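You operate a simulated robot arm through the tools that you are given. There is no shell and no other tool.

You run a simulated robot arm. Do the job below in one go: nothing can be reset, and whatever is moved stays where it is left.

## Task
Shelve the gauge, cap both test valves, open the red and black levers.
Fine: brass-stem gauge on the upper steel shelf; the levers beside the header; either cap on either valve; both valves end shut; keep the carpet dry.

The check looks at the end state, three seconds after you hand in, the way a careful person would. Anything else that was tipped, shoved, dropped, spilled or broken makes it a failure. Lids that push on must go on centred and level and be pressed home; caps that screw on are set level and turned clockwise until they are tight.

## Robot
A 7-joint arm with a two-finger gripper, fixed in place. Base frame: the origin is on the floor under the middle of its stand, x ahead of it, y to its left, z up. Lengths are in m, angles in rad, forces in N, time in s.
It reaches about 0.998 m from its shoulder. Its first joint turns from -2.897 to 2.897 rad. Payload 1.71 kg.
The TCP is the grasp point between the finger pads, 0.02 m short of the fingertips. In the tool frame z runs along the fingers and y along their closing line. The gripper opens to 0.096 m; its body begins 0.113 m behind the TCP.
Orientation is that of the tool frame in the base frame, as [roll, pitch, yaw] about the fixed x, y, z axes, in that order (R = Rz(yaw) Ry(pitch) Rx(roll)). With the fingers straight down and closing along the base's y, the tool's x points along the base's -x, its y along +y and its z along -z.

## Interface
- The arm moves only by the tool arm_command. Its argument "motion" is a list of rows, each a list of 7 numbers: the turn, a rotation vector about the tool's x, y, z in rad, then the shift along the tool's x, y, z in m, then the opening in per cent of the stroke, from 0 (shut) to 100 (fully open). In form: [[ax, ay, az, dx, dy, dz, grip], ...]. A call has 1 to 20 rows; each row is the pose to reach, as a shift and turn from the pose commanded when the call began, along the tool's axes at that moment. Each row takes 0.2 s and may step no farther than 0.05 m and 0.15 rad from the row before; otherwise, or with a gripper value out of range, the whole call is refused. Where a pose cannot be reached the arm comes as near as it can. A force on the tool above 40 N (or 10 N above the force at the start of the call, whichever is more), or a blocked arm, ends the call early, and 0.2 s more pass. The fingers move at their own pace (about 0.153 m/s each) and stop on an object; they squeeze with about 33 N. The grip force told is the motor's: it shows also when the fingers shut on nothing. Time passes only in rows, and 0.2 s behind the last, so rows that repeat a pose let the fingers close. It gives the time, the measured TCP pose, the force on the tool (base axes), the opening and the grip force at its end, in the units of the frame above (readings bear some noise), with the torque about the TCP (base axes, N m) and any sound that the robot's microphone picked up.
- Cameras (640 x 400 px; columns grow to the right, rows downward): "scene" is fixed at [0.0492, -0.5002, 1.2368]; the picture's right is [0.48, -0.87, 0.00], its down [0.15, 0.08, -0.99] and it looks along [0.86, 0.48, 0.17] (base axes); focal length 214 px, centre (320, 200). "wrist" rides on the gripper at [0.066, 0.014, -0.145] in the tool frame; the picture's right is [-0.21, 0.98, 0.00], its down [-0.88, -0.18, -0.44] and it looks along [-0.43, -0.09, 0.90] (tool axes); focal length 275 px, centre (320, 200).
- snapshot(camera): a new picture of that camera. No time passes.
- lift_body(by): moves the trunk up (or, below 0, down) by that many m; the arm rides with it, the base frame stays. It gives what a move gives, with no picture.
- measure_at(camera, pixels): for up to 12 pixels [column, row] of the newest picture of that camera ("zoom" is the newest enlarged one), the place [x, y, z] in the base frame of the surface seen there, good to about 0.002 m. No time passes.
- inspect(camera, box): a new picture of the part [left, top, right, bottom] of that camera's present view, enlarged. No time passes.
- sign_off(): hands the job in; it is judged then, once.

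Open the gripper and draw the arm clear of the work before you hand the job in, unless the task says otherwise.

The tools are called after "Call:" by a JSON object that holds its "method" and its "body". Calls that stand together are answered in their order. arm_command: Moves the arm, as the interface text tells. Its arguments: {"type":"object","properties":{"motion":{"type":"array","items":{"type":"array","items":{"type":"number"}}}},"required":["motion"]} The other tools are called the same way: lift_body (by) moves the trunk up or down; snapshot (camera) takes a picture; measure_at (camera, pixels) gives the place of the surface under pixels of a picture; inspect (camera, box) takes an enlarged picture of a part of a camera's view; sign_off () hands the job in.

At the start:

```text
time_s: 0.0
eef_pos: [0.4169, -0.1466, 1.4782]
tcp_rot: [3.141, -0.001, 3.14]
ft_force: [-0.4, -1.6, -0.2]
torque: [-0.01, 0.04, 0.01]
width: 0.096
finger_force: 0.1
trunk travel left (down, up): [-0.325, 0.061]
```

scene: 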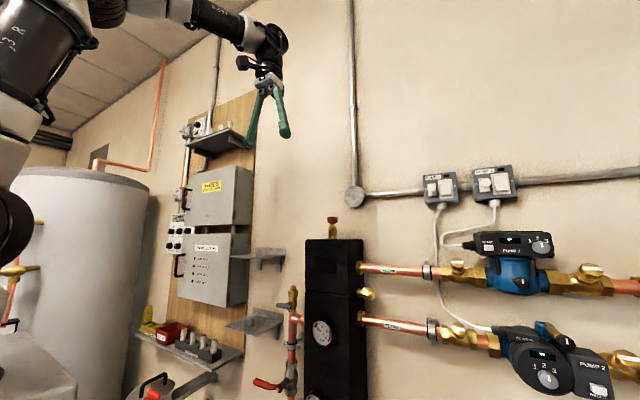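
wrist: 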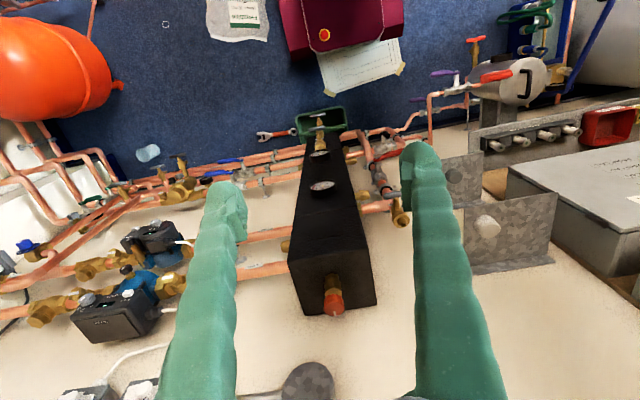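

The scene shows the header (black box, around 335,310) with a gauge, levers, and two steel shelves (around 260,255 and 255,322). I take enlarged views before moving anything.

Call:
{"method": "inspect", "body": {"camera": "scene", "box": [220, 200, 420, 400]}}

Call:
{"method": "inspect", "body": {"camera": "wrist", "box": [220, 80, 480, 330]}}

Call:
{"method": "inspect", "body": {"camera": "scene", "box": [100, 280, 300, 400]}}

```text
2.00 times, centred on (320, 300) of scene
```

zoom: 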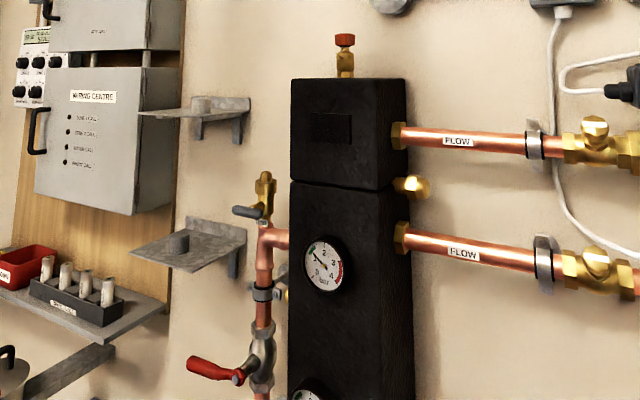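

```text
1.60 times, centred on (350, 205) of wrist
```

zoom: 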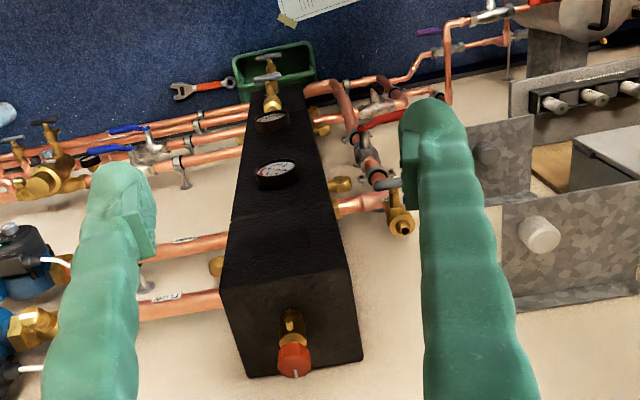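

```text
3.20 times, centred on (200, 340) of scene
```

zoom: 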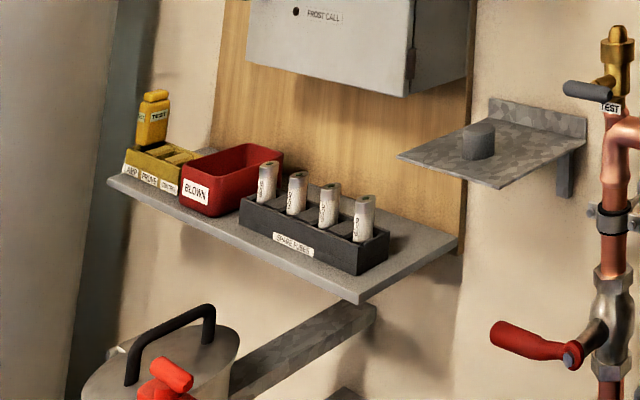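

The test valve with a grey lever stands left of the header (zoom 265,190), and grey round things lie on both steel shelves. I zoom in more on the details from the wrist camera and measure places.

Call:
{"method": "inspect", "body": {"camera": "wrist", "box": [240, 80, 400, 180]}}

Call:
{"method": "inspect", "body": {"camera": "wrist", "box": [340, 120, 440, 240]}}

Call:
{"method": "inspect", "body": {"camera": "scene", "box": [240, 280, 340, 400]}}

Call:
{"method": "measure_at", "body": {"camera": "scene", "pixels": [[262, 250], [255, 320], [293, 292], [283, 305], [333, 222], [322, 332], [265, 383], [320, 240], [292, 312], [285, 320]]}}

```text
4.00 times, centred on (320, 130) of wrist
```

zoom: 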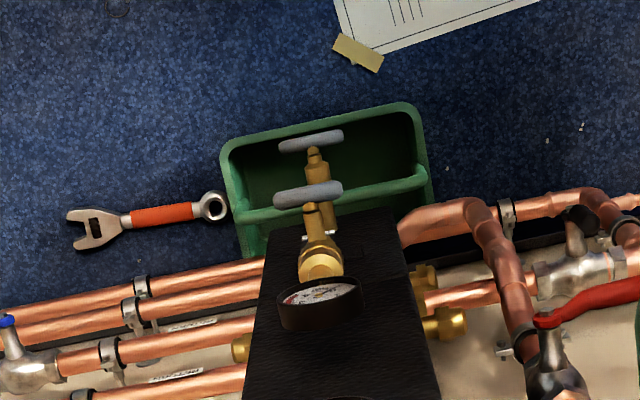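

```text
3.33 times, centred on (390, 180) of wrist
```

zoom: 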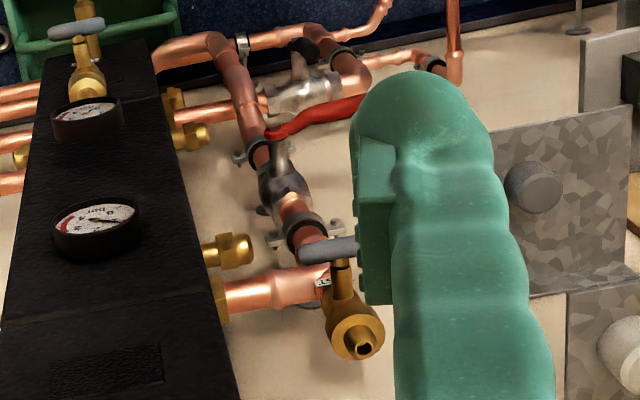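

```text
3.33 times, centred on (290, 340) of scene
```

zoom: 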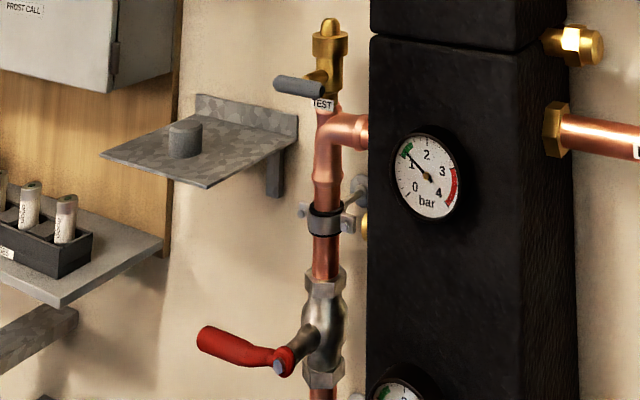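

```text
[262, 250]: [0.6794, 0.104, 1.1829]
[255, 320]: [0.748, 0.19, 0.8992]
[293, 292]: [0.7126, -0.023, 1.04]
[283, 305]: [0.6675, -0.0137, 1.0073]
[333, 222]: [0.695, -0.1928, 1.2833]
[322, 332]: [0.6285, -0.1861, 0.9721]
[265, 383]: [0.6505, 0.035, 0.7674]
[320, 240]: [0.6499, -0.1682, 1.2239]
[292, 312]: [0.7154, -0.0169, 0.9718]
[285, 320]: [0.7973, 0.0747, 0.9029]
```

I see two gauges on the header front and two grey T-handles low down over the green tray; I measure these places from the wrist view before moving.

Call:
{"method": "measure_at", "body": {"camera": "wrist", "pixels": [[320, 154], [320, 148], [317, 130], [317, 115], [325, 186], [320, 105], [385, 140], [383, 128], [372, 166], [399, 218], [390, 195], [334, 300]]}}

Call:
{"method": "measure_at", "body": {"camera": "wrist", "pixels": [[450, 176], [488, 226], [500, 260], [460, 190], [300, 110], [345, 125], [265, 133], [295, 131], [430, 110], [445, 76], [475, 45], [505, 75]]}}

Call:
{"method": "inspect", "body": {"camera": "wrist", "box": [420, 20, 640, 170]}}

Call:
{"method": "inspect", "body": {"camera": "wrist", "box": [0, 130, 240, 330]}}

```text
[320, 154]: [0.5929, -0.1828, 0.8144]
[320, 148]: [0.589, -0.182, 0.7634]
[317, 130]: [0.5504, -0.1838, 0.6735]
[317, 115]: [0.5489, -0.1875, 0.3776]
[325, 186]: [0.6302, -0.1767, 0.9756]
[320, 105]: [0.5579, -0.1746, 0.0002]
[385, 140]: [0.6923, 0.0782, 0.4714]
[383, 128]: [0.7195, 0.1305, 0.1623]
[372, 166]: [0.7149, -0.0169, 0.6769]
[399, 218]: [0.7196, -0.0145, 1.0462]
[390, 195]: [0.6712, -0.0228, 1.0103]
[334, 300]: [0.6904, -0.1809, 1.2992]
```

```text
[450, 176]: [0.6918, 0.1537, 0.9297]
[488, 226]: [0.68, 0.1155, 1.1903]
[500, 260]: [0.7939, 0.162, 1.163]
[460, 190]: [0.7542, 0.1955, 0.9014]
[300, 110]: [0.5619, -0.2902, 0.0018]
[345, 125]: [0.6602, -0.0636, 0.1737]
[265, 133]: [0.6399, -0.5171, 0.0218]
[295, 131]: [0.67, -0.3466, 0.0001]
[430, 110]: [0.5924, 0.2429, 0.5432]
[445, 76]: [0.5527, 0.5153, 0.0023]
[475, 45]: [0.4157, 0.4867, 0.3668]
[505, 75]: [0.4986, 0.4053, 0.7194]
```

```text
2.67 times, centred on (530, 95) of wrist
```

zoom: 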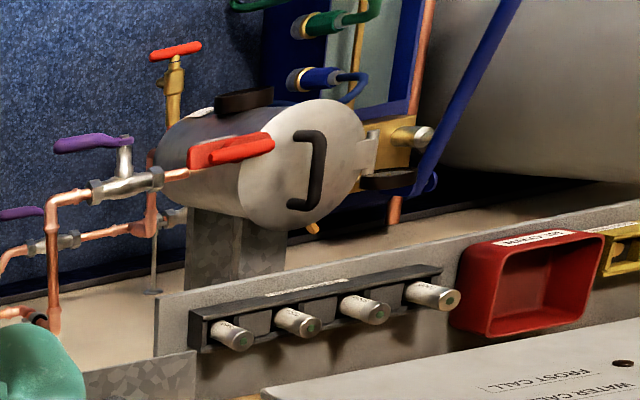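

```text
2.00 times, centred on (120, 230) of wrist
```

zoom: 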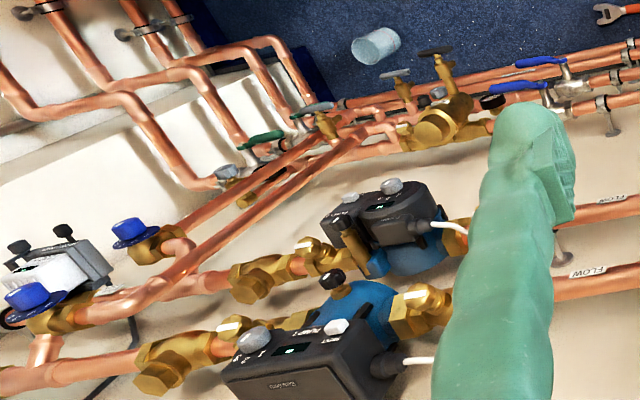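

The lower gauge (0.593,-0.183,0.814) sits over a T-handled valve at z≈0.67, in front of the header. I lower the trunk to get a closer look; the TCP at x=0.417 stays well clear of the header front (x≈0.63).

Call:
{"method": "lift_body", "body": {"by": -0.25}}

Call:
{"method": "snapshot", "body": {"camera": "wrist"}}

Call:
{"method": "snapshot", "body": {"camera": "scene"}}

```text
time_s: 2.6
eef_pos: [0.3945, -0.1466, 1.2338]
tcp_rot: [-3.141, 0.014, 3.139]
ft_force: [-0.1, -0.4, 0.2]
torque: [-0.01, -0.01, 0.03]
width: 0.0961
finger_force: 0.0
trunk travel left (down, up): [-0.075, 0.311]
```

```text
taken
```

wrist: 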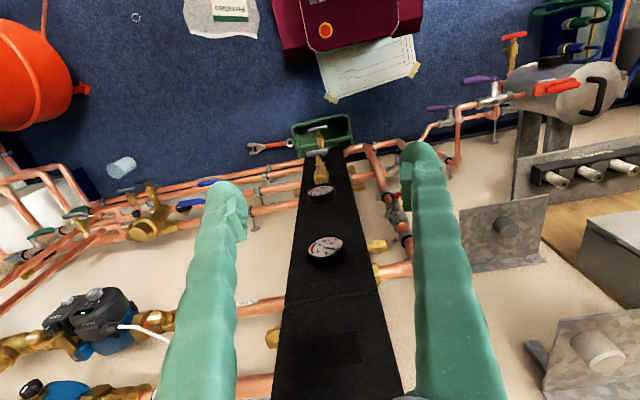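

```text
taken
```

scene: 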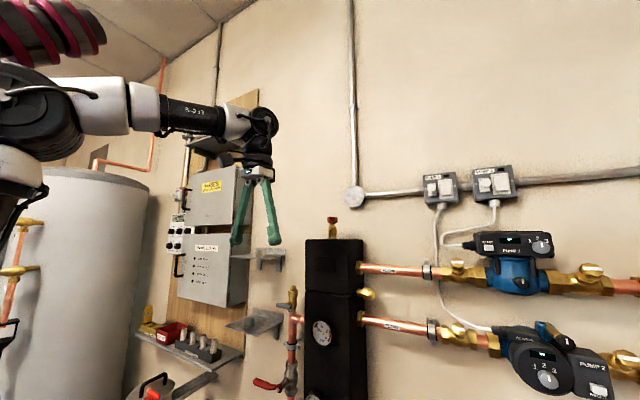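

The view shows the header with the lower gauge at (320,193). I go lower and tilt the fingers forward for a better view of the gauge, the T-handle and the levers.

Call:
{"method": "arm_command", "body": {"motion": [[0, -0.12, 0, 0.01, 0, 0.045, 100], [0, -0.24, 0, 0.02, 0, 0.09, 100], [0, -0.36, 0, 0.03, 0, 0.135, 100], [0, -0.48, 0, 0.04, 0, 0.18, 100], [0, -0.6, 0, 0.05, 0, 0.225, 100]]}}

Call:
{"method": "snapshot", "body": {"camera": "wrist"}}

Call:
{"method": "snapshot", "body": {"camera": "scene"}}

```text
time_s: 3.8
eef_pos: [0.3388, -0.1426, 1.0097]
tcp_rot: [-3.136, 0.625, 3.137]
ft_force: [-0.2, 1.2, 0.3]
torque: [-0.25, 0.0, -0.16]
width: 0.0959
finger_force: 0.0
trunk travel left (down, up): [-0.075, 0.311]
```

```text
taken
```

wrist: 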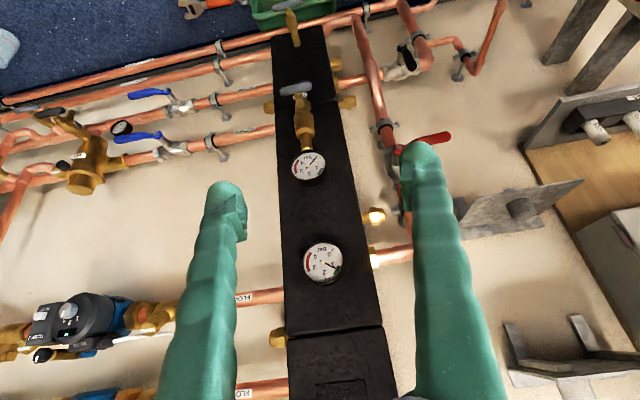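

```text
taken
```

scene: 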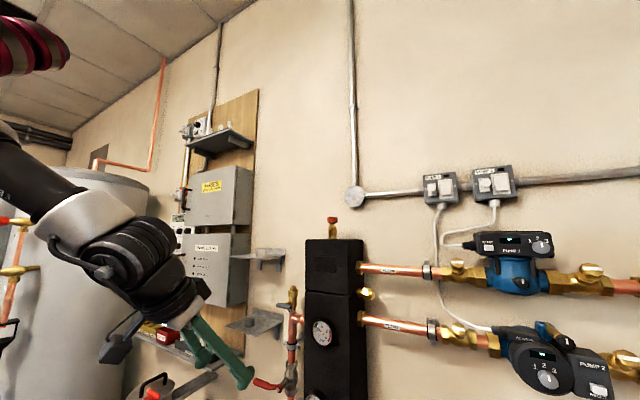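

The picture (turned by 180°) shows the lower gauge on its brass stem (308,165) and T-handle (297,90), the red lever (425,140) and the black lever (405,55). I zoom in on each.

Call:
{"method": "inspect", "body": {"camera": "wrist", "box": [260, 60, 360, 200]}}

Call:
{"method": "inspect", "body": {"camera": "wrist", "box": [340, 0, 480, 90]}}

Call:
{"method": "inspect", "body": {"camera": "wrist", "box": [350, 100, 470, 200]}}

Call:
{"method": "inspect", "body": {"camera": "wrist", "box": [170, 0, 340, 70]}}

```text
2.86 times, centred on (310, 130) of wrist
```

zoom: 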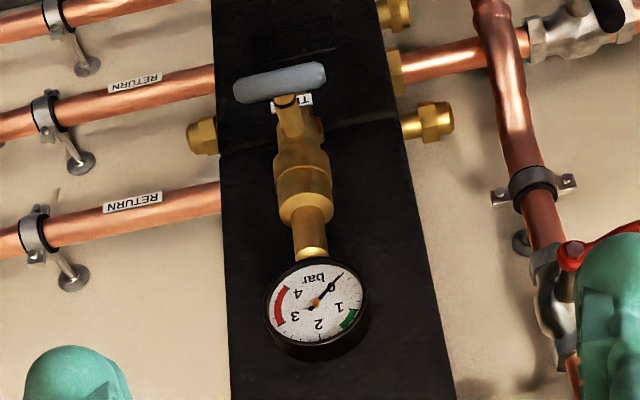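

```text
4.44 times, centred on (410, 45) of wrist
```

zoom: 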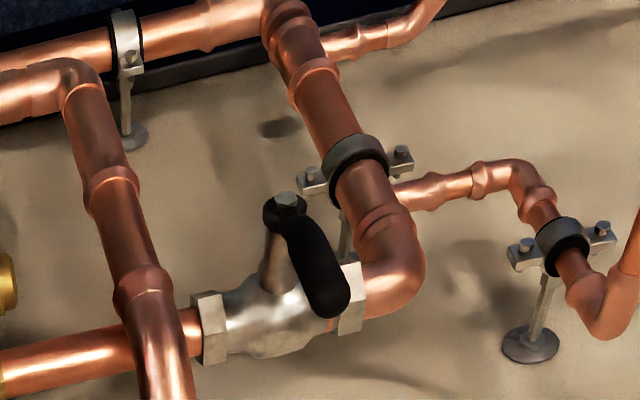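

```text
4.00 times, centred on (410, 150) of wrist
```

zoom: 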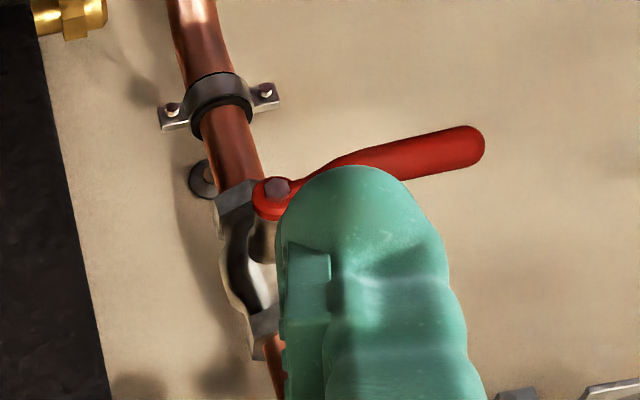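

```text
3.76 times, centred on (255, 35) of wrist
```

zoom: 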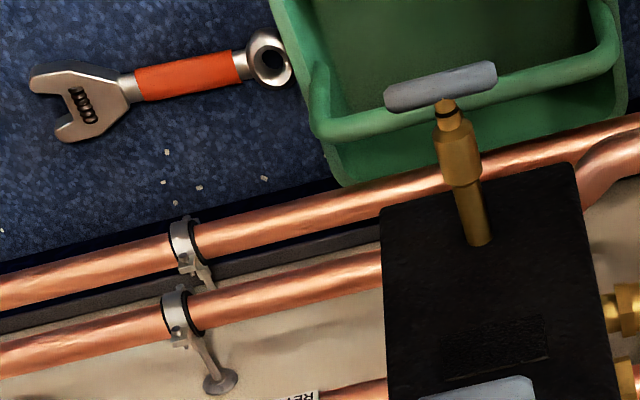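

The gauge stands upright on the brass stem of a TEST valve whose grey T-bar lies across; the red and black levers lie across their pipes (shut). Now I look at the caps and shelves closely.

Call:
{"method": "inspect", "body": {"camera": "scene", "box": [220, 235, 300, 285]}}

Call:
{"method": "inspect", "body": {"camera": "scene", "box": [215, 280, 305, 350]}}

Call:
{"method": "measure_at", "body": {"camera": "scene", "pixels": [[264, 248], [264, 252], [264, 256], [245, 255], [275, 257], [280, 249], [256, 318], [256, 324], [256, 329], [232, 324], [270, 322], [258, 335]]}}

```text
8.00 times, centred on (260, 260) of scene
```

zoom: 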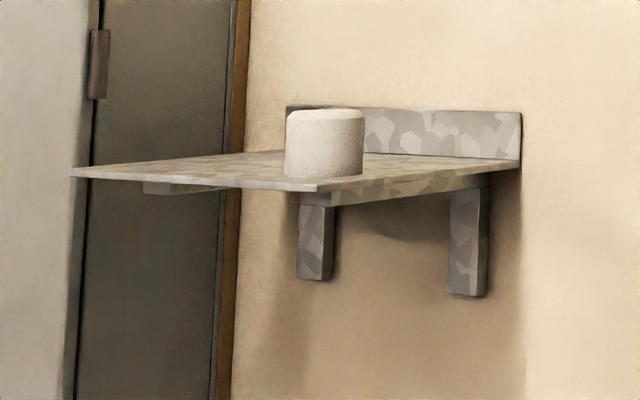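

```text
5.71 times, centred on (260, 315) of scene
```

zoom: 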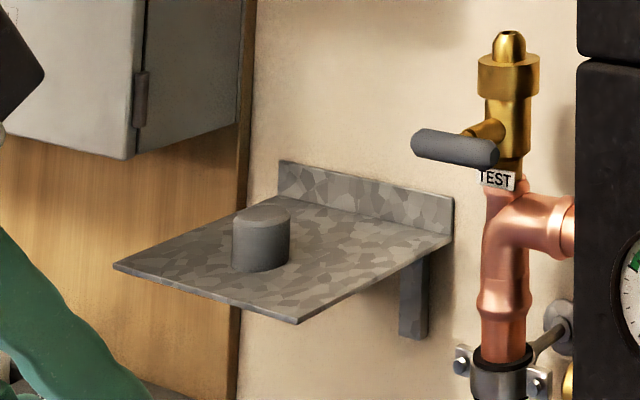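

```text
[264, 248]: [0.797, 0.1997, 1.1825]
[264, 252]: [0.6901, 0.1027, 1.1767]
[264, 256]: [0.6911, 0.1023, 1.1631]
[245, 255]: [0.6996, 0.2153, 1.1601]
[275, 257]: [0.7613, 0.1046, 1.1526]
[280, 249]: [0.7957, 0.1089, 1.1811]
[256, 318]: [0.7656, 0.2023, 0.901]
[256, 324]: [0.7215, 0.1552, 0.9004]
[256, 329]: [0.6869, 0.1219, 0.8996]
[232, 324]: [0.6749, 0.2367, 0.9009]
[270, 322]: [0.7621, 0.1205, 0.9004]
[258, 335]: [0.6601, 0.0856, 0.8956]
```

Caps are plain grey cylinders about 0.03 m tall on shelf surfaces at z≈1.16 and z≈0.90. I now measure the gauge, its stem and the T-bar valve in the wrist view.

Call:
{"method": "snapshot", "body": {"camera": "wrist"}}

Call:
{"method": "measure_at", "body": {"camera": "wrist", "pixels": [[308, 167], [293, 167], [325, 167], [308, 152], [308, 183], [306, 146], [305, 138], [303, 128], [302, 115], [299, 103], [298, 89], [283, 91]]}}

Call:
{"method": "measure_at", "body": {"camera": "wrist", "pixels": [[312, 87], [345, 130], [330, 215], [345, 210], [405, 50], [410, 62], [401, 50], [440, 135], [455, 137], [415, 146], [298, 30], [290, 12]]}}

Call:
{"method": "inspect", "body": {"camera": "wrist", "box": [280, 75, 340, 195]}}

```text
taken
```

wrist: 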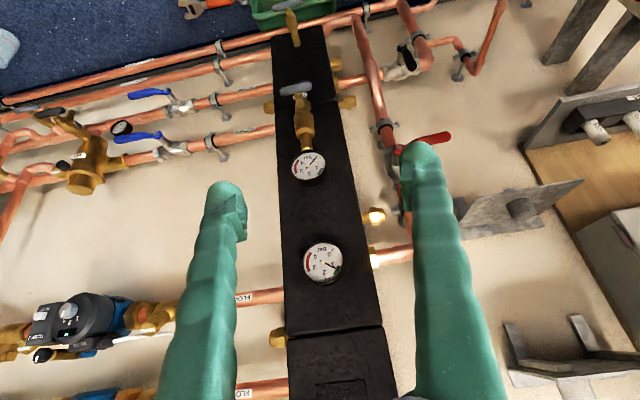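

```text
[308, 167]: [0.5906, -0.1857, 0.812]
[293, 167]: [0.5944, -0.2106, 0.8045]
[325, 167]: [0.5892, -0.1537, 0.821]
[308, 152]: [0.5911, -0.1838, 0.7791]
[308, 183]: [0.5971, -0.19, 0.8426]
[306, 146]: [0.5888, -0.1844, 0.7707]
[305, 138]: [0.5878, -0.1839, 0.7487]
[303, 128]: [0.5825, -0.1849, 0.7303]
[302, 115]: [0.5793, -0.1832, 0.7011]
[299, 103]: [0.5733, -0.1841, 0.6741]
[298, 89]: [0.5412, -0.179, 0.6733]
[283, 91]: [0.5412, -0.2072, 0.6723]
```

```text
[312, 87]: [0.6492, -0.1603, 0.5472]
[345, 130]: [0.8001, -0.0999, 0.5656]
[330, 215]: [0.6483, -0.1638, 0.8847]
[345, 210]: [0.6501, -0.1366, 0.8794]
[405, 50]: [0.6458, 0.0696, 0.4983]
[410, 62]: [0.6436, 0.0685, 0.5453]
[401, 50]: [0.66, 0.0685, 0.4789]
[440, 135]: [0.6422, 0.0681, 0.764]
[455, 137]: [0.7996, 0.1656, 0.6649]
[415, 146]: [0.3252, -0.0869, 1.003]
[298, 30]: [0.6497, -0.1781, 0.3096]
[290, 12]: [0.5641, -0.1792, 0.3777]
```

```text
3.33 times, centred on (310, 135) of wrist
```

zoom: 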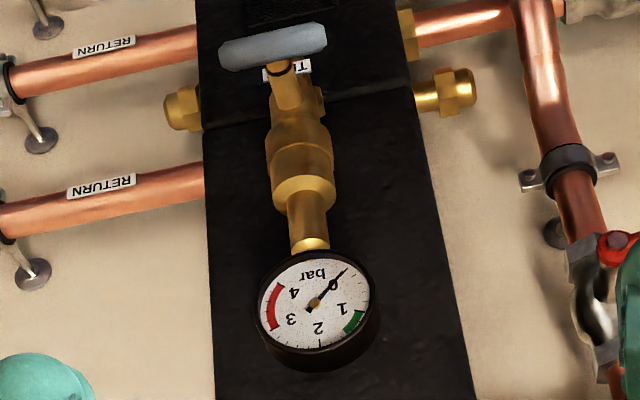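

The gauge's face is at x≈0.59, centre (y -0.184, z 0.81), its stem over the TEST valve's collar. I compare with the bare left test valve by measuring it in an enlarged scene view.

Call:
{"method": "inspect", "body": {"camera": "scene", "box": [272, 275, 316, 319]}}

```text
9.09 times, centred on (294, 297) of scene
```

zoom: 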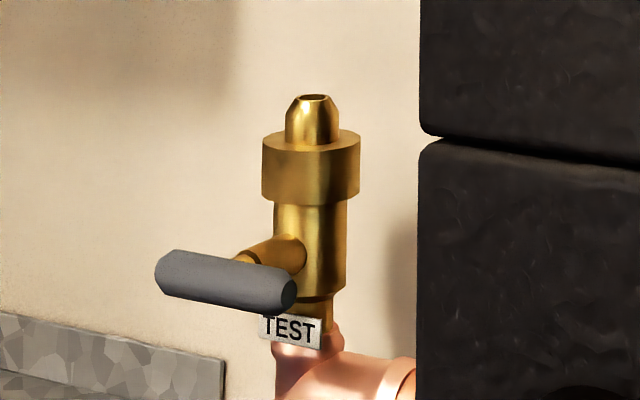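

Call:
{"method": "measure_at", "body": {"camera": "zoom", "pixels": [[315, 97], [315, 120], [290, 130], [340, 130], [310, 150], [265, 170], [357, 170], [310, 190], [310, 225], [310, 290], [225, 280], [165, 275]]}}

Call:
{"method": "measure_at", "body": {"camera": "zoom", "pixels": [[285, 298], [285, 330], [330, 300], [340, 250], [278, 215], [345, 210], [305, 100], [327, 102]]}}

```text
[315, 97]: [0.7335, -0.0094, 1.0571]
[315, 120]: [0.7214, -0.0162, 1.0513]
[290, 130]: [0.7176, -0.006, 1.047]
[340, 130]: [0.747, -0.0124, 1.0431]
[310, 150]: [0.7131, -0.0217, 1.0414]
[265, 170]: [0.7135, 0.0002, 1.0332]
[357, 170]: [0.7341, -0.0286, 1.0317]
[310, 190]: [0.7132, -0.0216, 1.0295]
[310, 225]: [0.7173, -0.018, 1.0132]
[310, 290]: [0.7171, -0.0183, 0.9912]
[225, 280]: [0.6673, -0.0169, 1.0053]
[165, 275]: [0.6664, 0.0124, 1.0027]
```

```text
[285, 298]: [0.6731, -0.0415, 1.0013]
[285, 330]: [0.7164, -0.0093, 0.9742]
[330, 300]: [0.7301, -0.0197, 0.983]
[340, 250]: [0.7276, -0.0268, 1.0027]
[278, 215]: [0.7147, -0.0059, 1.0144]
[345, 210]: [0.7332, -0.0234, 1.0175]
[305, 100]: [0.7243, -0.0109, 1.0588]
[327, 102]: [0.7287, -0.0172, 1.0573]
```

The left valve's bare spigot is smooth with a chamfer (top z≈1.058, collar z 1.028–1.045), so push-on parts seem likely. I now bring the gripper in front of the lower gauge's stem, fingers horizontal, stopping short at x≈0.45.

Call:
{"method": "arm_command", "body": {"motion": [[0, -0.118, 0, 0.0074, -0.005, 0.034, 100], [0, -0.236, 0, 0.0148, -0.01, 0.068, 100], [0, -0.354, 0, 0.022, -0.015, 0.102, 100], [0, -0.473, 0, 0.0295, -0.0205, 0.136, 100], [0, -0.591, 0, 0.037, -0.0256, 0.17, 100], [0, -0.709, 0, 0.044, -0.0307, 0.204, 100], [0, -0.827, 0, 0.0516, -0.0359, 0.238, 100], [0, -0.946, 0, 0.059, -0.041, 0.272, 100]]}}

Call:
{"method": "snapshot", "body": {"camera": "wrist"}}

Call:
{"method": "snapshot", "body": {"camera": "scene"}}

```text
time_s: 5.6
eef_pos: [0.5194, -0.2166, 0.7663]
tcp_rot: [2.897, 1.546, 2.894]
ft_force: [-0.3, 0.0, 0.2]
torque: [0.03, -0.04, 0.0]
width: 0.0957
finger_force: 0.0
out of reach, approached as far as the arm can: row 1, 2, 3, 4, 5, 6, 7, 8
trunk travel left (down, up): [-0.075, 0.311]
```

```text
taken
```

wrist: 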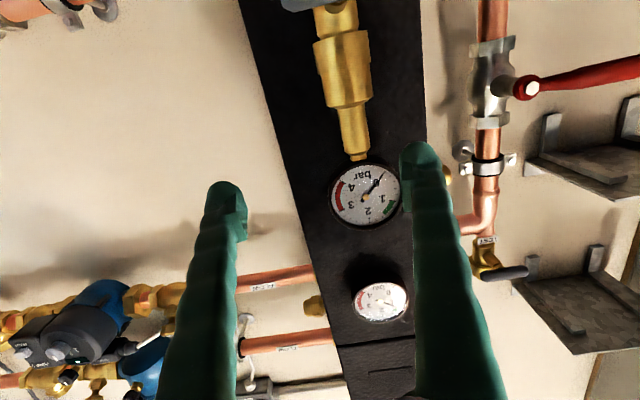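

```text
taken
```

scene: 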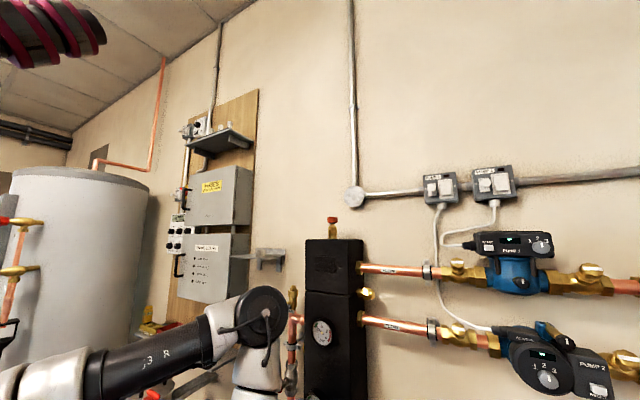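

The fingers are now horizontal but the arm could not fold so close: the TCP reads (0.519, -0.217, 0.766), with the stem seen at (352,130). I test with a small sideways step of +0.03 toward the stem's y to learn from which pose shifts count.

Call:
{"method": "arm_command", "body": {"motion": [[0, 0, 0, 0, 0.03, 0, 100]]}}

Call:
{"method": "snapshot", "body": {"camera": "wrist"}}

```text
time_s: 6.0
eef_pos: [0.5328, -0.1906, 0.7695]
tcp_rot: [3.026, 1.555, 3.022]
ft_force: [0.8, 0.0, -0.6]
torque: [0.03, 0.0, 0.02]
width: 0.0961
finger_force: 0.1
out of reach, approached as far as the arm can: row 1
trunk travel left (down, up): [-0.075, 0.311]
```

```text
taken
```

wrist: 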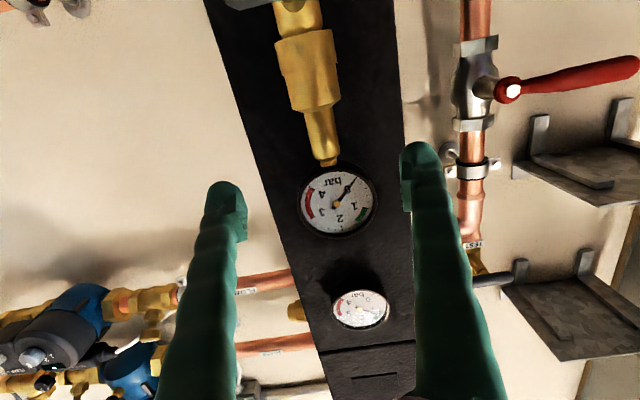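

Shifts count from the reached pose. The gauge stem now shows at (322,135); I measure it accurately here.

Call:
{"method": "measure_at", "body": {"camera": "wrist", "pixels": [[322, 140], [312, 140], [333, 138], [318, 115], [325, 160], [308, 80], [287, 82], [332, 76], [303, 50], [299, 30], [337, 205], [300, 205]]}}

Call:
{"method": "inspect", "body": {"camera": "wrist", "box": [240, 0, 400, 240]}}

```text
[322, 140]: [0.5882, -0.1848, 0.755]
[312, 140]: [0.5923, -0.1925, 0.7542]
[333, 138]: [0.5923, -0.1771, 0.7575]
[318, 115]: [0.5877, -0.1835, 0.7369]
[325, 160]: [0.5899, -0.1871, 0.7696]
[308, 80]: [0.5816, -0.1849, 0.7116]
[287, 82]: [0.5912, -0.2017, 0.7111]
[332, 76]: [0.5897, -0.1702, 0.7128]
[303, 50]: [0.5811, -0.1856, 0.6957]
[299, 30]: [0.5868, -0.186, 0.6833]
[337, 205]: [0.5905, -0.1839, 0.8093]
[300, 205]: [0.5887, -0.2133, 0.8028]
```

```text
1.67 times, centred on (320, 120) of wrist
```

zoom: 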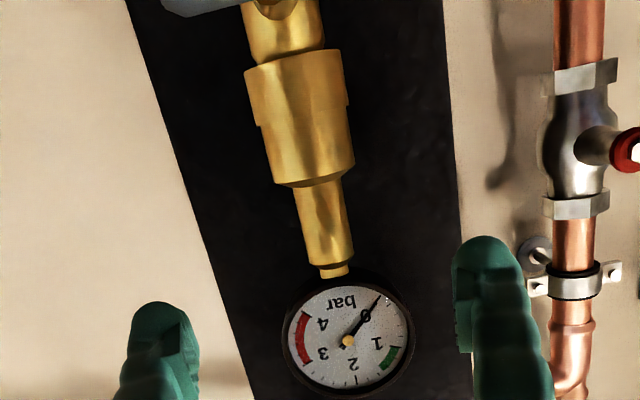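

The stem runs z 0.733–0.768 with centre (0.597,-0.185), and the nut below it at z 0.71–0.733 sits on the collar. I drop to z≈0.751 and advance with open fingers around the stem.

Call:
{"method": "arm_command", "body": {"motion": [[0, -0.016, 0, 0.0175, 0.0056, 0.02, 100], [0, -0.016, 0, 0.0175, 0.0056, 0.045, 100], [0, -0.016, 0, 0.0175, 0.0056, 0.0643, 100]]}}

Call:
{"method": "snapshot", "body": {"camera": "wrist"}}

Call:
{"method": "snapshot", "body": {"camera": "scene"}}

```text
time_s: 6.8
eef_pos: [0.5987, -0.1852, 0.7527]
tcp_rot: [0.083, 1.564, 0.081]
ft_force: [-0.2, 0.4, -0.2]
torque: [-0.02, -0.01, 0.03]
width: 0.096
finger_force: 0.1
trunk travel left (down, up): [-0.075, 0.311]
```

```text
taken
```

wrist: 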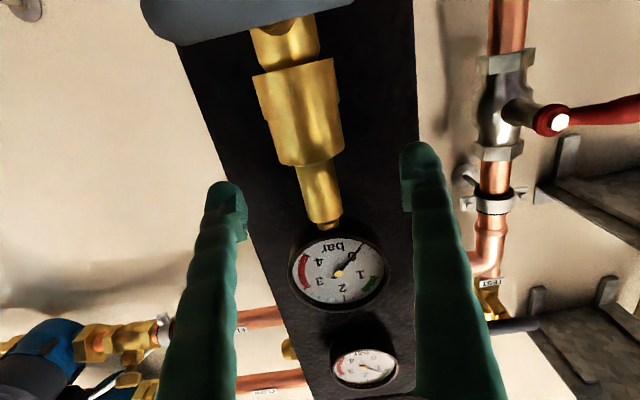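

```text
taken
```

scene: 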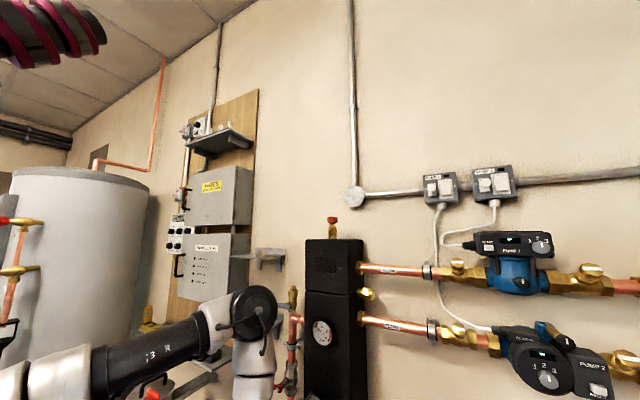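

The stem at (320,195) sits right at the TCP, the T-bar (245,15) stays clear. I close the fingers on it.

Call:
{"method": "arm_command", "body": {"motion": [[0, 0, 0, 0, 0, 0, 0], [0, 0, 0, 0, 0, 0, 0], [0, 0, 0, 0, 0, 0, 0]]}}

Call:
{"method": "snapshot", "body": {"camera": "wrist"}}

```text
time_s: 7.6
eef_pos: [0.5991, -0.1858, 0.751]
tcp_rot: [0.198, 1.565, 0.199]
ft_force: [5.6, 3.8, -4.3]
torque: [0.16, -0.2, 0.02]
width: 0.0203
finger_force: 33.5
trunk travel left (down, up): [-0.075, 0.311]
```

```text
taken
```

wrist: 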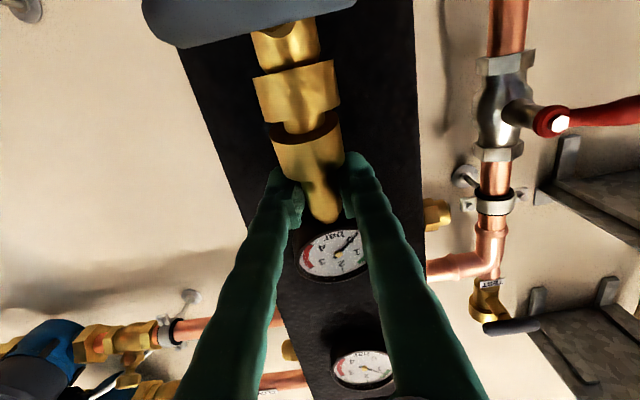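

After gripping, a dark ring shows between the collar and the nut at (305,130) – I look closer before pulling.

Call:
{"method": "inspect", "body": {"camera": "wrist", "box": [240, 40, 400, 290]}}

Call:
{"method": "measure_at", "body": {"camera": "wrist", "pixels": [[297, 95], [300, 110], [305, 130], [310, 160], [320, 190], [324, 215], [335, 250], [315, 258], [355, 245]]}}

```text
1.60 times, centred on (320, 165) of wrist
```

zoom: 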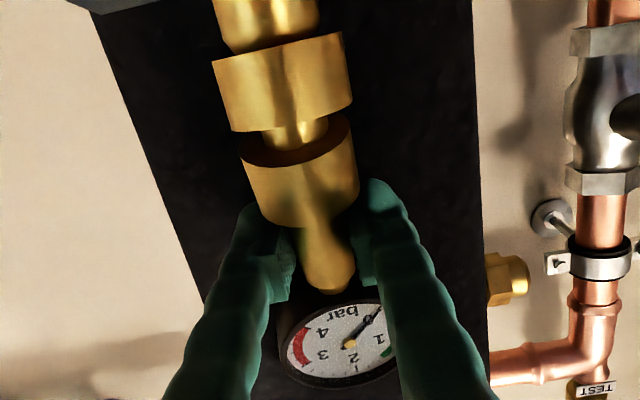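

```text
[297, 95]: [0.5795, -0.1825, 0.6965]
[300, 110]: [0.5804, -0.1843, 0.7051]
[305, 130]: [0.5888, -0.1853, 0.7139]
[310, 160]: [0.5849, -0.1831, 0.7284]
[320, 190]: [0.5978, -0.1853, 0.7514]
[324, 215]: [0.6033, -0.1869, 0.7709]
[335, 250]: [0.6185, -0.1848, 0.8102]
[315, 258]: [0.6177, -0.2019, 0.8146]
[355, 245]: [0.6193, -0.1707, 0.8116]
```

The gauge tilted back about 20° in the grip and is already half off the smooth spigot, so it is a push-fit. I lift it straight up slowly.

Call:
{"method": "arm_command", "body": {"motion": [[0, 0, 0, -0.008, 0, 0, 0], [0, 0, 0, -0.016, 0, 0, 0], [0, 0, 0, -0.024, 0, 0, 0], [0, 0, 0, -0.032, 0, 0, 0], [0, 0, 0, -0.04, 0, 0, 0]]}}

Call:
{"method": "snapshot", "body": {"camera": "wrist"}}

```text
time_s: 8.8
eef_pos: [0.5971, -0.1851, 0.7923]
tcp_rot: [0.055, 1.566, 0.052]
ft_force: [0.3, -0.3, -3.0]
torque: [0.04, 0.05, -0.01]
width: 0.0204
finger_force: 33.8
trunk travel left (down, up): [-0.075, 0.311]
```

```text
taken
```

wrist: 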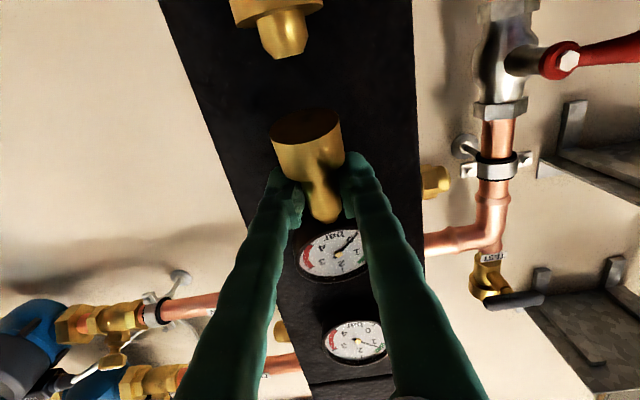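

The gauge is free of the spigot and hangs firmly in the grip. I back the gripper away later; first I measure the extents of the upper shelf in the scene view.

Call:
{"method": "inspect", "body": {"camera": "scene", "box": [220, 235, 300, 285]}}

Call:
{"method": "measure_at", "body": {"camera": "zoom", "pixels": [[80, 172], [315, 184], [510, 165], [290, 110], [325, 112], [360, 112], [325, 160], [288, 150], [361, 150], [200, 165], [250, 158], [400, 165]]}}

Call:
{"method": "snapshot", "body": {"camera": "scene"}}

```text
8.00 times, centred on (260, 260) of scene
```

zoom: 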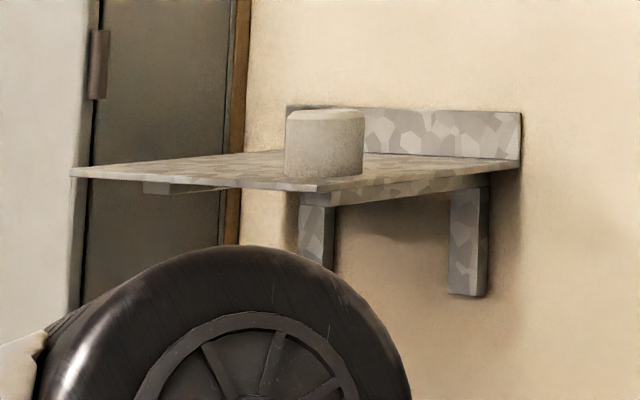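

```text
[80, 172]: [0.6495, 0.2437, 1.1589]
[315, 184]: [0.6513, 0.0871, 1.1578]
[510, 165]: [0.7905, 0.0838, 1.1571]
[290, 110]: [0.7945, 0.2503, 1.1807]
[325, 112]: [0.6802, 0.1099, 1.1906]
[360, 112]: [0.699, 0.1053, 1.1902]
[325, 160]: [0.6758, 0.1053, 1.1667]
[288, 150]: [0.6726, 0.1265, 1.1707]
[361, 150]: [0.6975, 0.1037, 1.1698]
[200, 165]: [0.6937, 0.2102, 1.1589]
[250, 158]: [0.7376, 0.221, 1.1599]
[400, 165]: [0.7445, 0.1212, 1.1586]
```

```text
taken
```

scene: 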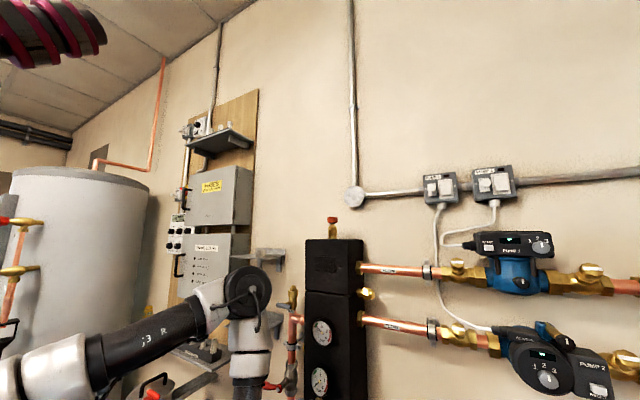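

The upper shelf spans x 0.65–0.795, y 0.085–0.25 at z 1.16, with its cap at about (0.688,0.117). I check the gauge's tilt in the grip.

Call:
{"method": "inspect", "body": {"camera": "wrist", "box": [240, 90, 400, 290]}}

Call:
{"method": "measure_at", "body": {"camera": "wrist", "pixels": [[305, 125], [275, 140], [338, 128], [305, 112], [308, 148], [312, 165], [325, 210], [318, 258], [345, 235], [335, 250], [355, 262], [310, 265]]}}

```text
2.00 times, centred on (320, 190) of wrist
```

zoom: 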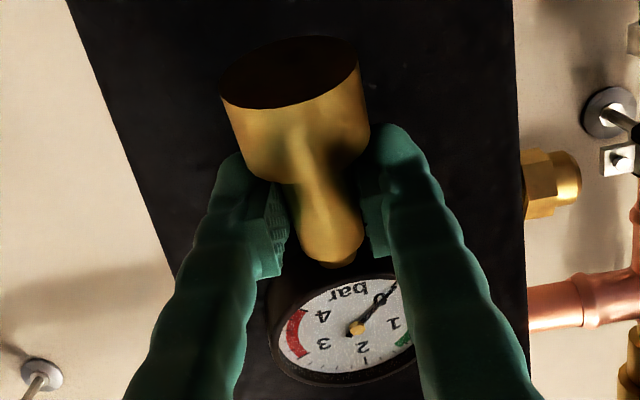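

```text
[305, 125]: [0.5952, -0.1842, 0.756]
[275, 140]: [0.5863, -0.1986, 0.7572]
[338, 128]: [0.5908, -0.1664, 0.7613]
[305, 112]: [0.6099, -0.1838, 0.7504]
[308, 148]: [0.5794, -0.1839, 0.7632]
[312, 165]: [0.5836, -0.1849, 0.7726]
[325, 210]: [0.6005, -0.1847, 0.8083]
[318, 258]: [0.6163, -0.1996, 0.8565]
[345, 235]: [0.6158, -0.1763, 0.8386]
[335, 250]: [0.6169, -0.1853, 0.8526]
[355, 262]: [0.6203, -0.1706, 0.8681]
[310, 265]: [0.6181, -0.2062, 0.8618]
```

The gauge leans 20° back in the grip; I'll lay it face-up on the shelf. First I back off 0.05 m and rise with a gradual turn of the fingers downward.

Call:
{"method": "arm_command", "body": {"motion": [[0, 0, 0, 0, 0, -0.045, 0], [0, 0.06, 0, -0.04, 0.025, -0.05, 0], [0, 0.14, 0, -0.08, 0.05, -0.055, 0], [0, 0.24, 0, -0.12, 0.075, -0.06, 0], [0, 0.36, 0, -0.16, 0.1, -0.065, 0]]}}

Call:
{"method": "snapshot", "body": {"camera": "wrist"}}

Call:
{"method": "snapshot", "body": {"camera": "scene"}}

```text
time_s: 10.0
eef_pos: [0.5329, -0.0867, 0.957]
tcp_rot: [3.139, 1.217, 3.138]
ft_force: [-0.3, -0.3, -3.0]
torque: [-0.01, 0.03, 0.02]
width: 0.0202
finger_force: 33.2
out of reach, approached as far as the arm can: row 4, 5
trunk travel left (down, up): [-0.075, 0.311]
```

```text
taken
```

wrist: 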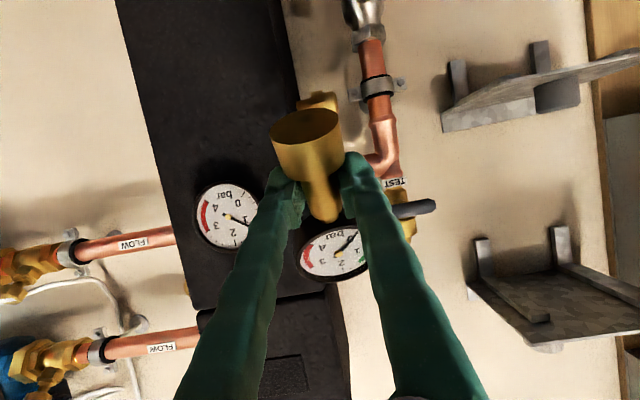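

```text
taken
```

scene: 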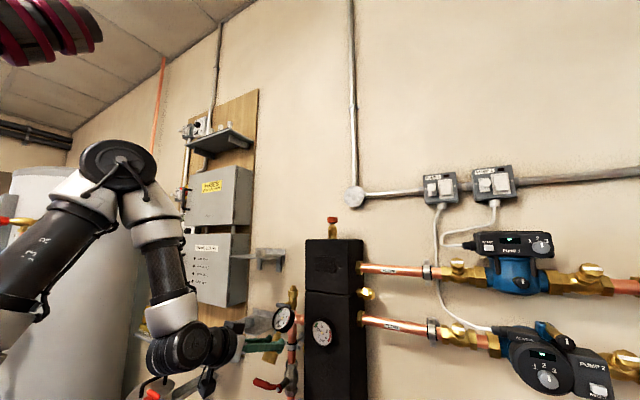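

The pose is (0.533,-0.087,0.957), the gauge clear of the left T-bar. I go on rising to z≈1.25 at y≈0.10 while turning the fingers nearly down.

Call:
{"method": "arm_command", "body": {"motion": [[0, 0.108, 0, -0.0344, 0.0234, -0.0127, 0], [0, 0.217, 0, -0.0688, 0.0468, -0.0254, 0], [0, 0.325, 0, -0.1031, 0.0701, -0.038, 0], [0, 0.433, 0, -0.1375, 0.0935, -0.0507, 0], [0, 0.542, 0, -0.1719, 0.1169, -0.0634, 0], [0, 0.65, 0, -0.2062, 0.1402, -0.0761, 0], [0, 0.759, 0, -0.2406, 0.1636, -0.0887, 0], [0, 0.867, 0, -0.275, 0.187, -0.1014, 0]]}}

Call:
{"method": "snapshot", "body": {"camera": "wrist"}}

Call:
{"method": "snapshot", "body": {"camera": "scene"}}

```text
time_s: 11.8
eef_pos: [0.5392, 0.1017, 1.2453]
tcp_rot: [-3.136, 0.347, 3.135]
ft_force: [-2.1, 8.5, -3.3]
torque: [-0.81, -0.04, -0.26]
width: 0.0204
finger_force: 32.7
trunk travel left (down, up): [-0.075, 0.311]
```

```text
taken
```

wrist: 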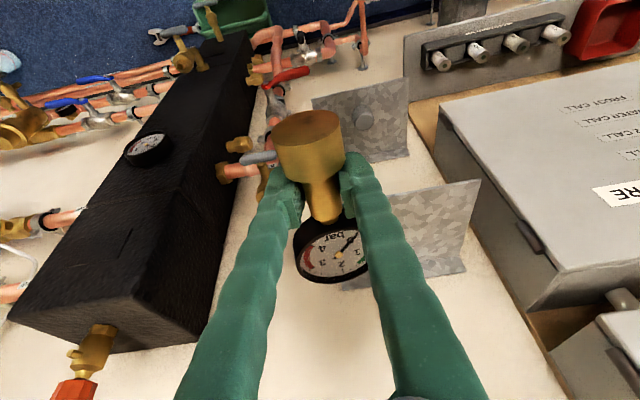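

```text
taken
```

scene: 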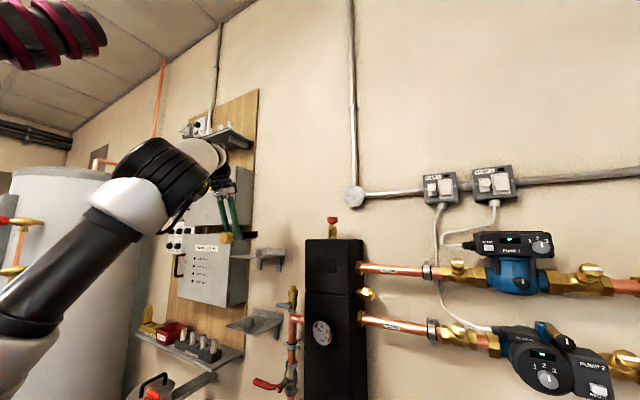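

The gauge (330,250) is at z≈1.245 in front of the upper shelf. I measure the wiring box's near edges and the shelf to know the clearances.

Call:
{"method": "measure_at", "body": {"camera": "wrist", "pixels": [[448, 115], [500, 220], [540, 300], [450, 180], [530, 260], [600, 350], [475, 190], [460, 270], [420, 205], [335, 250], [300, 250], [320, 200]]}}

Call:
{"method": "inspect", "body": {"camera": "scene", "box": [170, 100, 310, 300]}}

Call:
{"method": "inspect", "body": {"camera": "wrist", "box": [240, 80, 480, 300]}}

```text
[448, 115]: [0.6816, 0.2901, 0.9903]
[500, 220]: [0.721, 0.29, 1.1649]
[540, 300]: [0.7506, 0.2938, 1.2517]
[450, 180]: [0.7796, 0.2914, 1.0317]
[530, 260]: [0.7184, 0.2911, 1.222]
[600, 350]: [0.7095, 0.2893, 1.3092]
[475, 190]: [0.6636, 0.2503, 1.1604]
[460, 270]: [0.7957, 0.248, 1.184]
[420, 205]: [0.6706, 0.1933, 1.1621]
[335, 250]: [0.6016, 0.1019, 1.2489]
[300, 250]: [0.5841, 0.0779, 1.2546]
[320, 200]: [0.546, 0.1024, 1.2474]
```

```text
2.00 times, centred on (240, 200) of scene
```

zoom: 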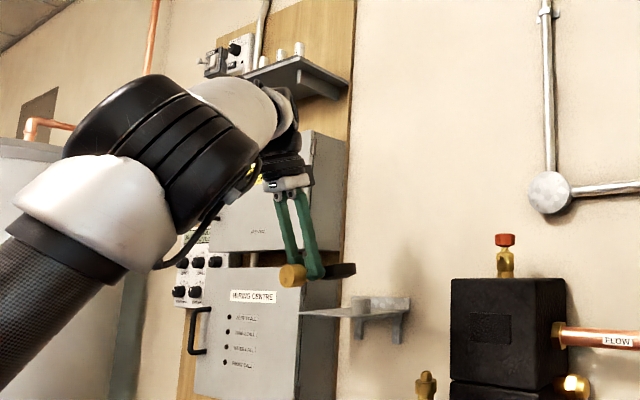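

```text
1.82 times, centred on (360, 190) of wrist
```

zoom: 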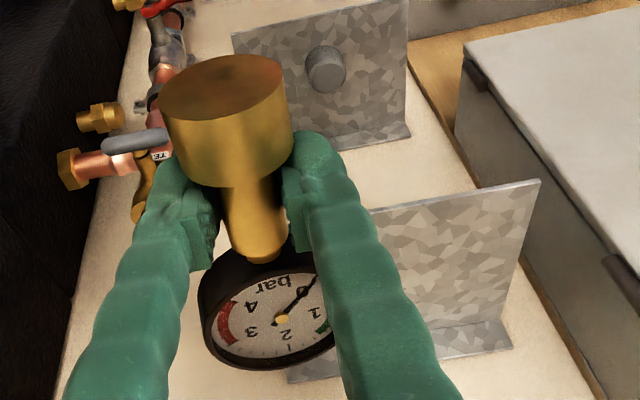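

The wiring box side is at y≈0.29, giving room. I measure the gauge's ends in the grip to place it fully on the 0.145 m deep shelf.

Call:
{"method": "measure_at", "body": {"camera": "wrist", "pixels": [[308, 125], [308, 145], [285, 135], [330, 130], [309, 155], [312, 180], [340, 255], [335, 232], [345, 278], [316, 265], [364, 245], [348, 283]]}}

Call:
{"method": "measure_at", "body": {"camera": "wrist", "pixels": [[395, 205], [440, 197], [380, 270], [440, 260], [430, 230], [375, 287], [460, 265], [478, 183]]}}

```text
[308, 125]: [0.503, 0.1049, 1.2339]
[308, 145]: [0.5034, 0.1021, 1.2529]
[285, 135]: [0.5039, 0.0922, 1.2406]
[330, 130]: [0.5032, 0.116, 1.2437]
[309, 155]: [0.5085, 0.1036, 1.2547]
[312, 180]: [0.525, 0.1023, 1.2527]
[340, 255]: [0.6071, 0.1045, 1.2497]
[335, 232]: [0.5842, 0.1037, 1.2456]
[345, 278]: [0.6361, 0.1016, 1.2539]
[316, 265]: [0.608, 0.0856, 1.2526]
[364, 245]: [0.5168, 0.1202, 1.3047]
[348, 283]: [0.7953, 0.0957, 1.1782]
```

```text
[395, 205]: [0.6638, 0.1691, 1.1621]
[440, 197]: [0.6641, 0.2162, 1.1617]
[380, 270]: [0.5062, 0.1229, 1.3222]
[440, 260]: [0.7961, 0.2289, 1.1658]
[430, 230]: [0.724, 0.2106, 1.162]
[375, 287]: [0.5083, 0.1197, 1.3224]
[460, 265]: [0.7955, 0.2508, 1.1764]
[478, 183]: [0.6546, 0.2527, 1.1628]
```

The gauge axis is level, spanning TCP-0.036 to TCP+0.099 in x. I carry it above the shelf at TCP (0.691, 0.200, 1.235), leaving the cap at y≈0.117 untouched.

Call:
{"method": "arm_command", "body": {"motion": [[0, 0, 0, -0.0349, 0.0246, 0.0153, 0], [0, 0, 0, -0.0698, 0.0492, 0.0306, 0], [0, 0, 0, -0.1046, 0.0737, 0.0458, 0], [0, 0, 0, -0.1395, 0.0983, 0.0611, 0], [0, 0, 0, -0.1395, 0.0983, 0.0611, 0]]}}

Call:
{"method": "snapshot", "body": {"camera": "wrist"}}

Call:
{"method": "inspect", "body": {"camera": "scene", "box": [190, 150, 310, 290]}}

```text
time_s: 13.0
eef_pos: [0.6189, 0.1332, 1.2133]
tcp_rot: [-3.14, 0.349, 3.139]
ft_force: [0.1, -0.9, -2.8]
torque: [0.07, 0.05, 0.04]
width: 0.0204
finger_force: 32.6
out of reach, approached as far as the arm can: row 2, 3, 4, 5
trunk travel left (down, up): [-0.075, 0.311]
```

```text
taken
```

wrist: 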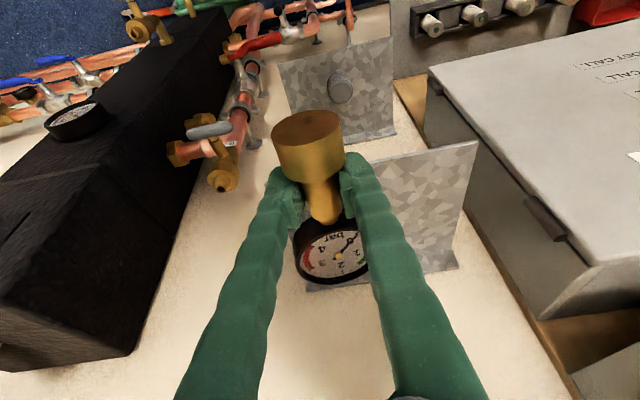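

```text
2.86 times, centred on (250, 220) of scene
```

zoom: 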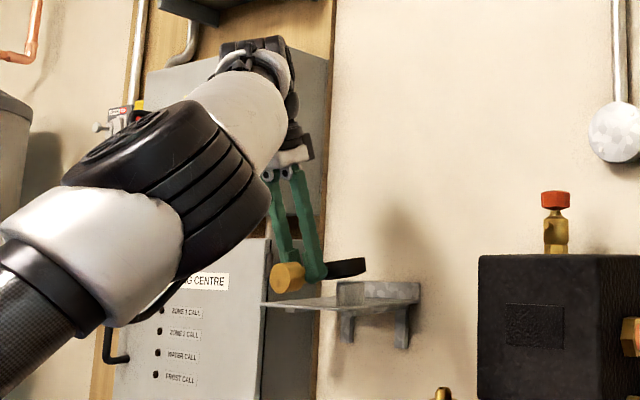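

The arm is at full stretch at (0.619,0.133,1.213); raising the trunk should help. I check what is above (the dark top shelf near (225,135)) first.

Call:
{"method": "snapshot", "body": {"camera": "scene"}}

Call:
{"method": "measure_at", "body": {"camera": "scene", "pixels": [[225, 140], [212, 138], [250, 138], [240, 148], [245, 180], [245, 170], [262, 165], [180, 165], [255, 160], [190, 180], [270, 200], [215, 195]]}}

```text
taken
```

scene: 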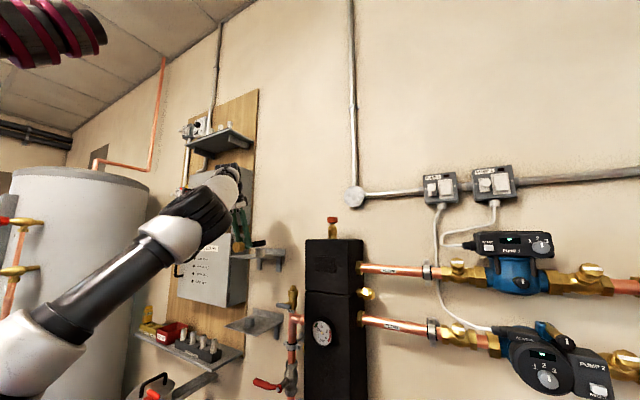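

```text
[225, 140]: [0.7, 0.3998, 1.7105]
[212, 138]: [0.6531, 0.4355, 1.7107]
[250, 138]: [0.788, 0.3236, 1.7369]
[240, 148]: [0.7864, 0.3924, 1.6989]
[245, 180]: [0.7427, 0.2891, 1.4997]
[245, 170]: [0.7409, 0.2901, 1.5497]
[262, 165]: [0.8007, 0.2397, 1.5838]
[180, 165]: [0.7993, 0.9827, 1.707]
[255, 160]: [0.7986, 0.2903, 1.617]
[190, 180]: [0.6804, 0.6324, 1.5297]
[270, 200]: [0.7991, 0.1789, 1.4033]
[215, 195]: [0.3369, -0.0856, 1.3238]
```

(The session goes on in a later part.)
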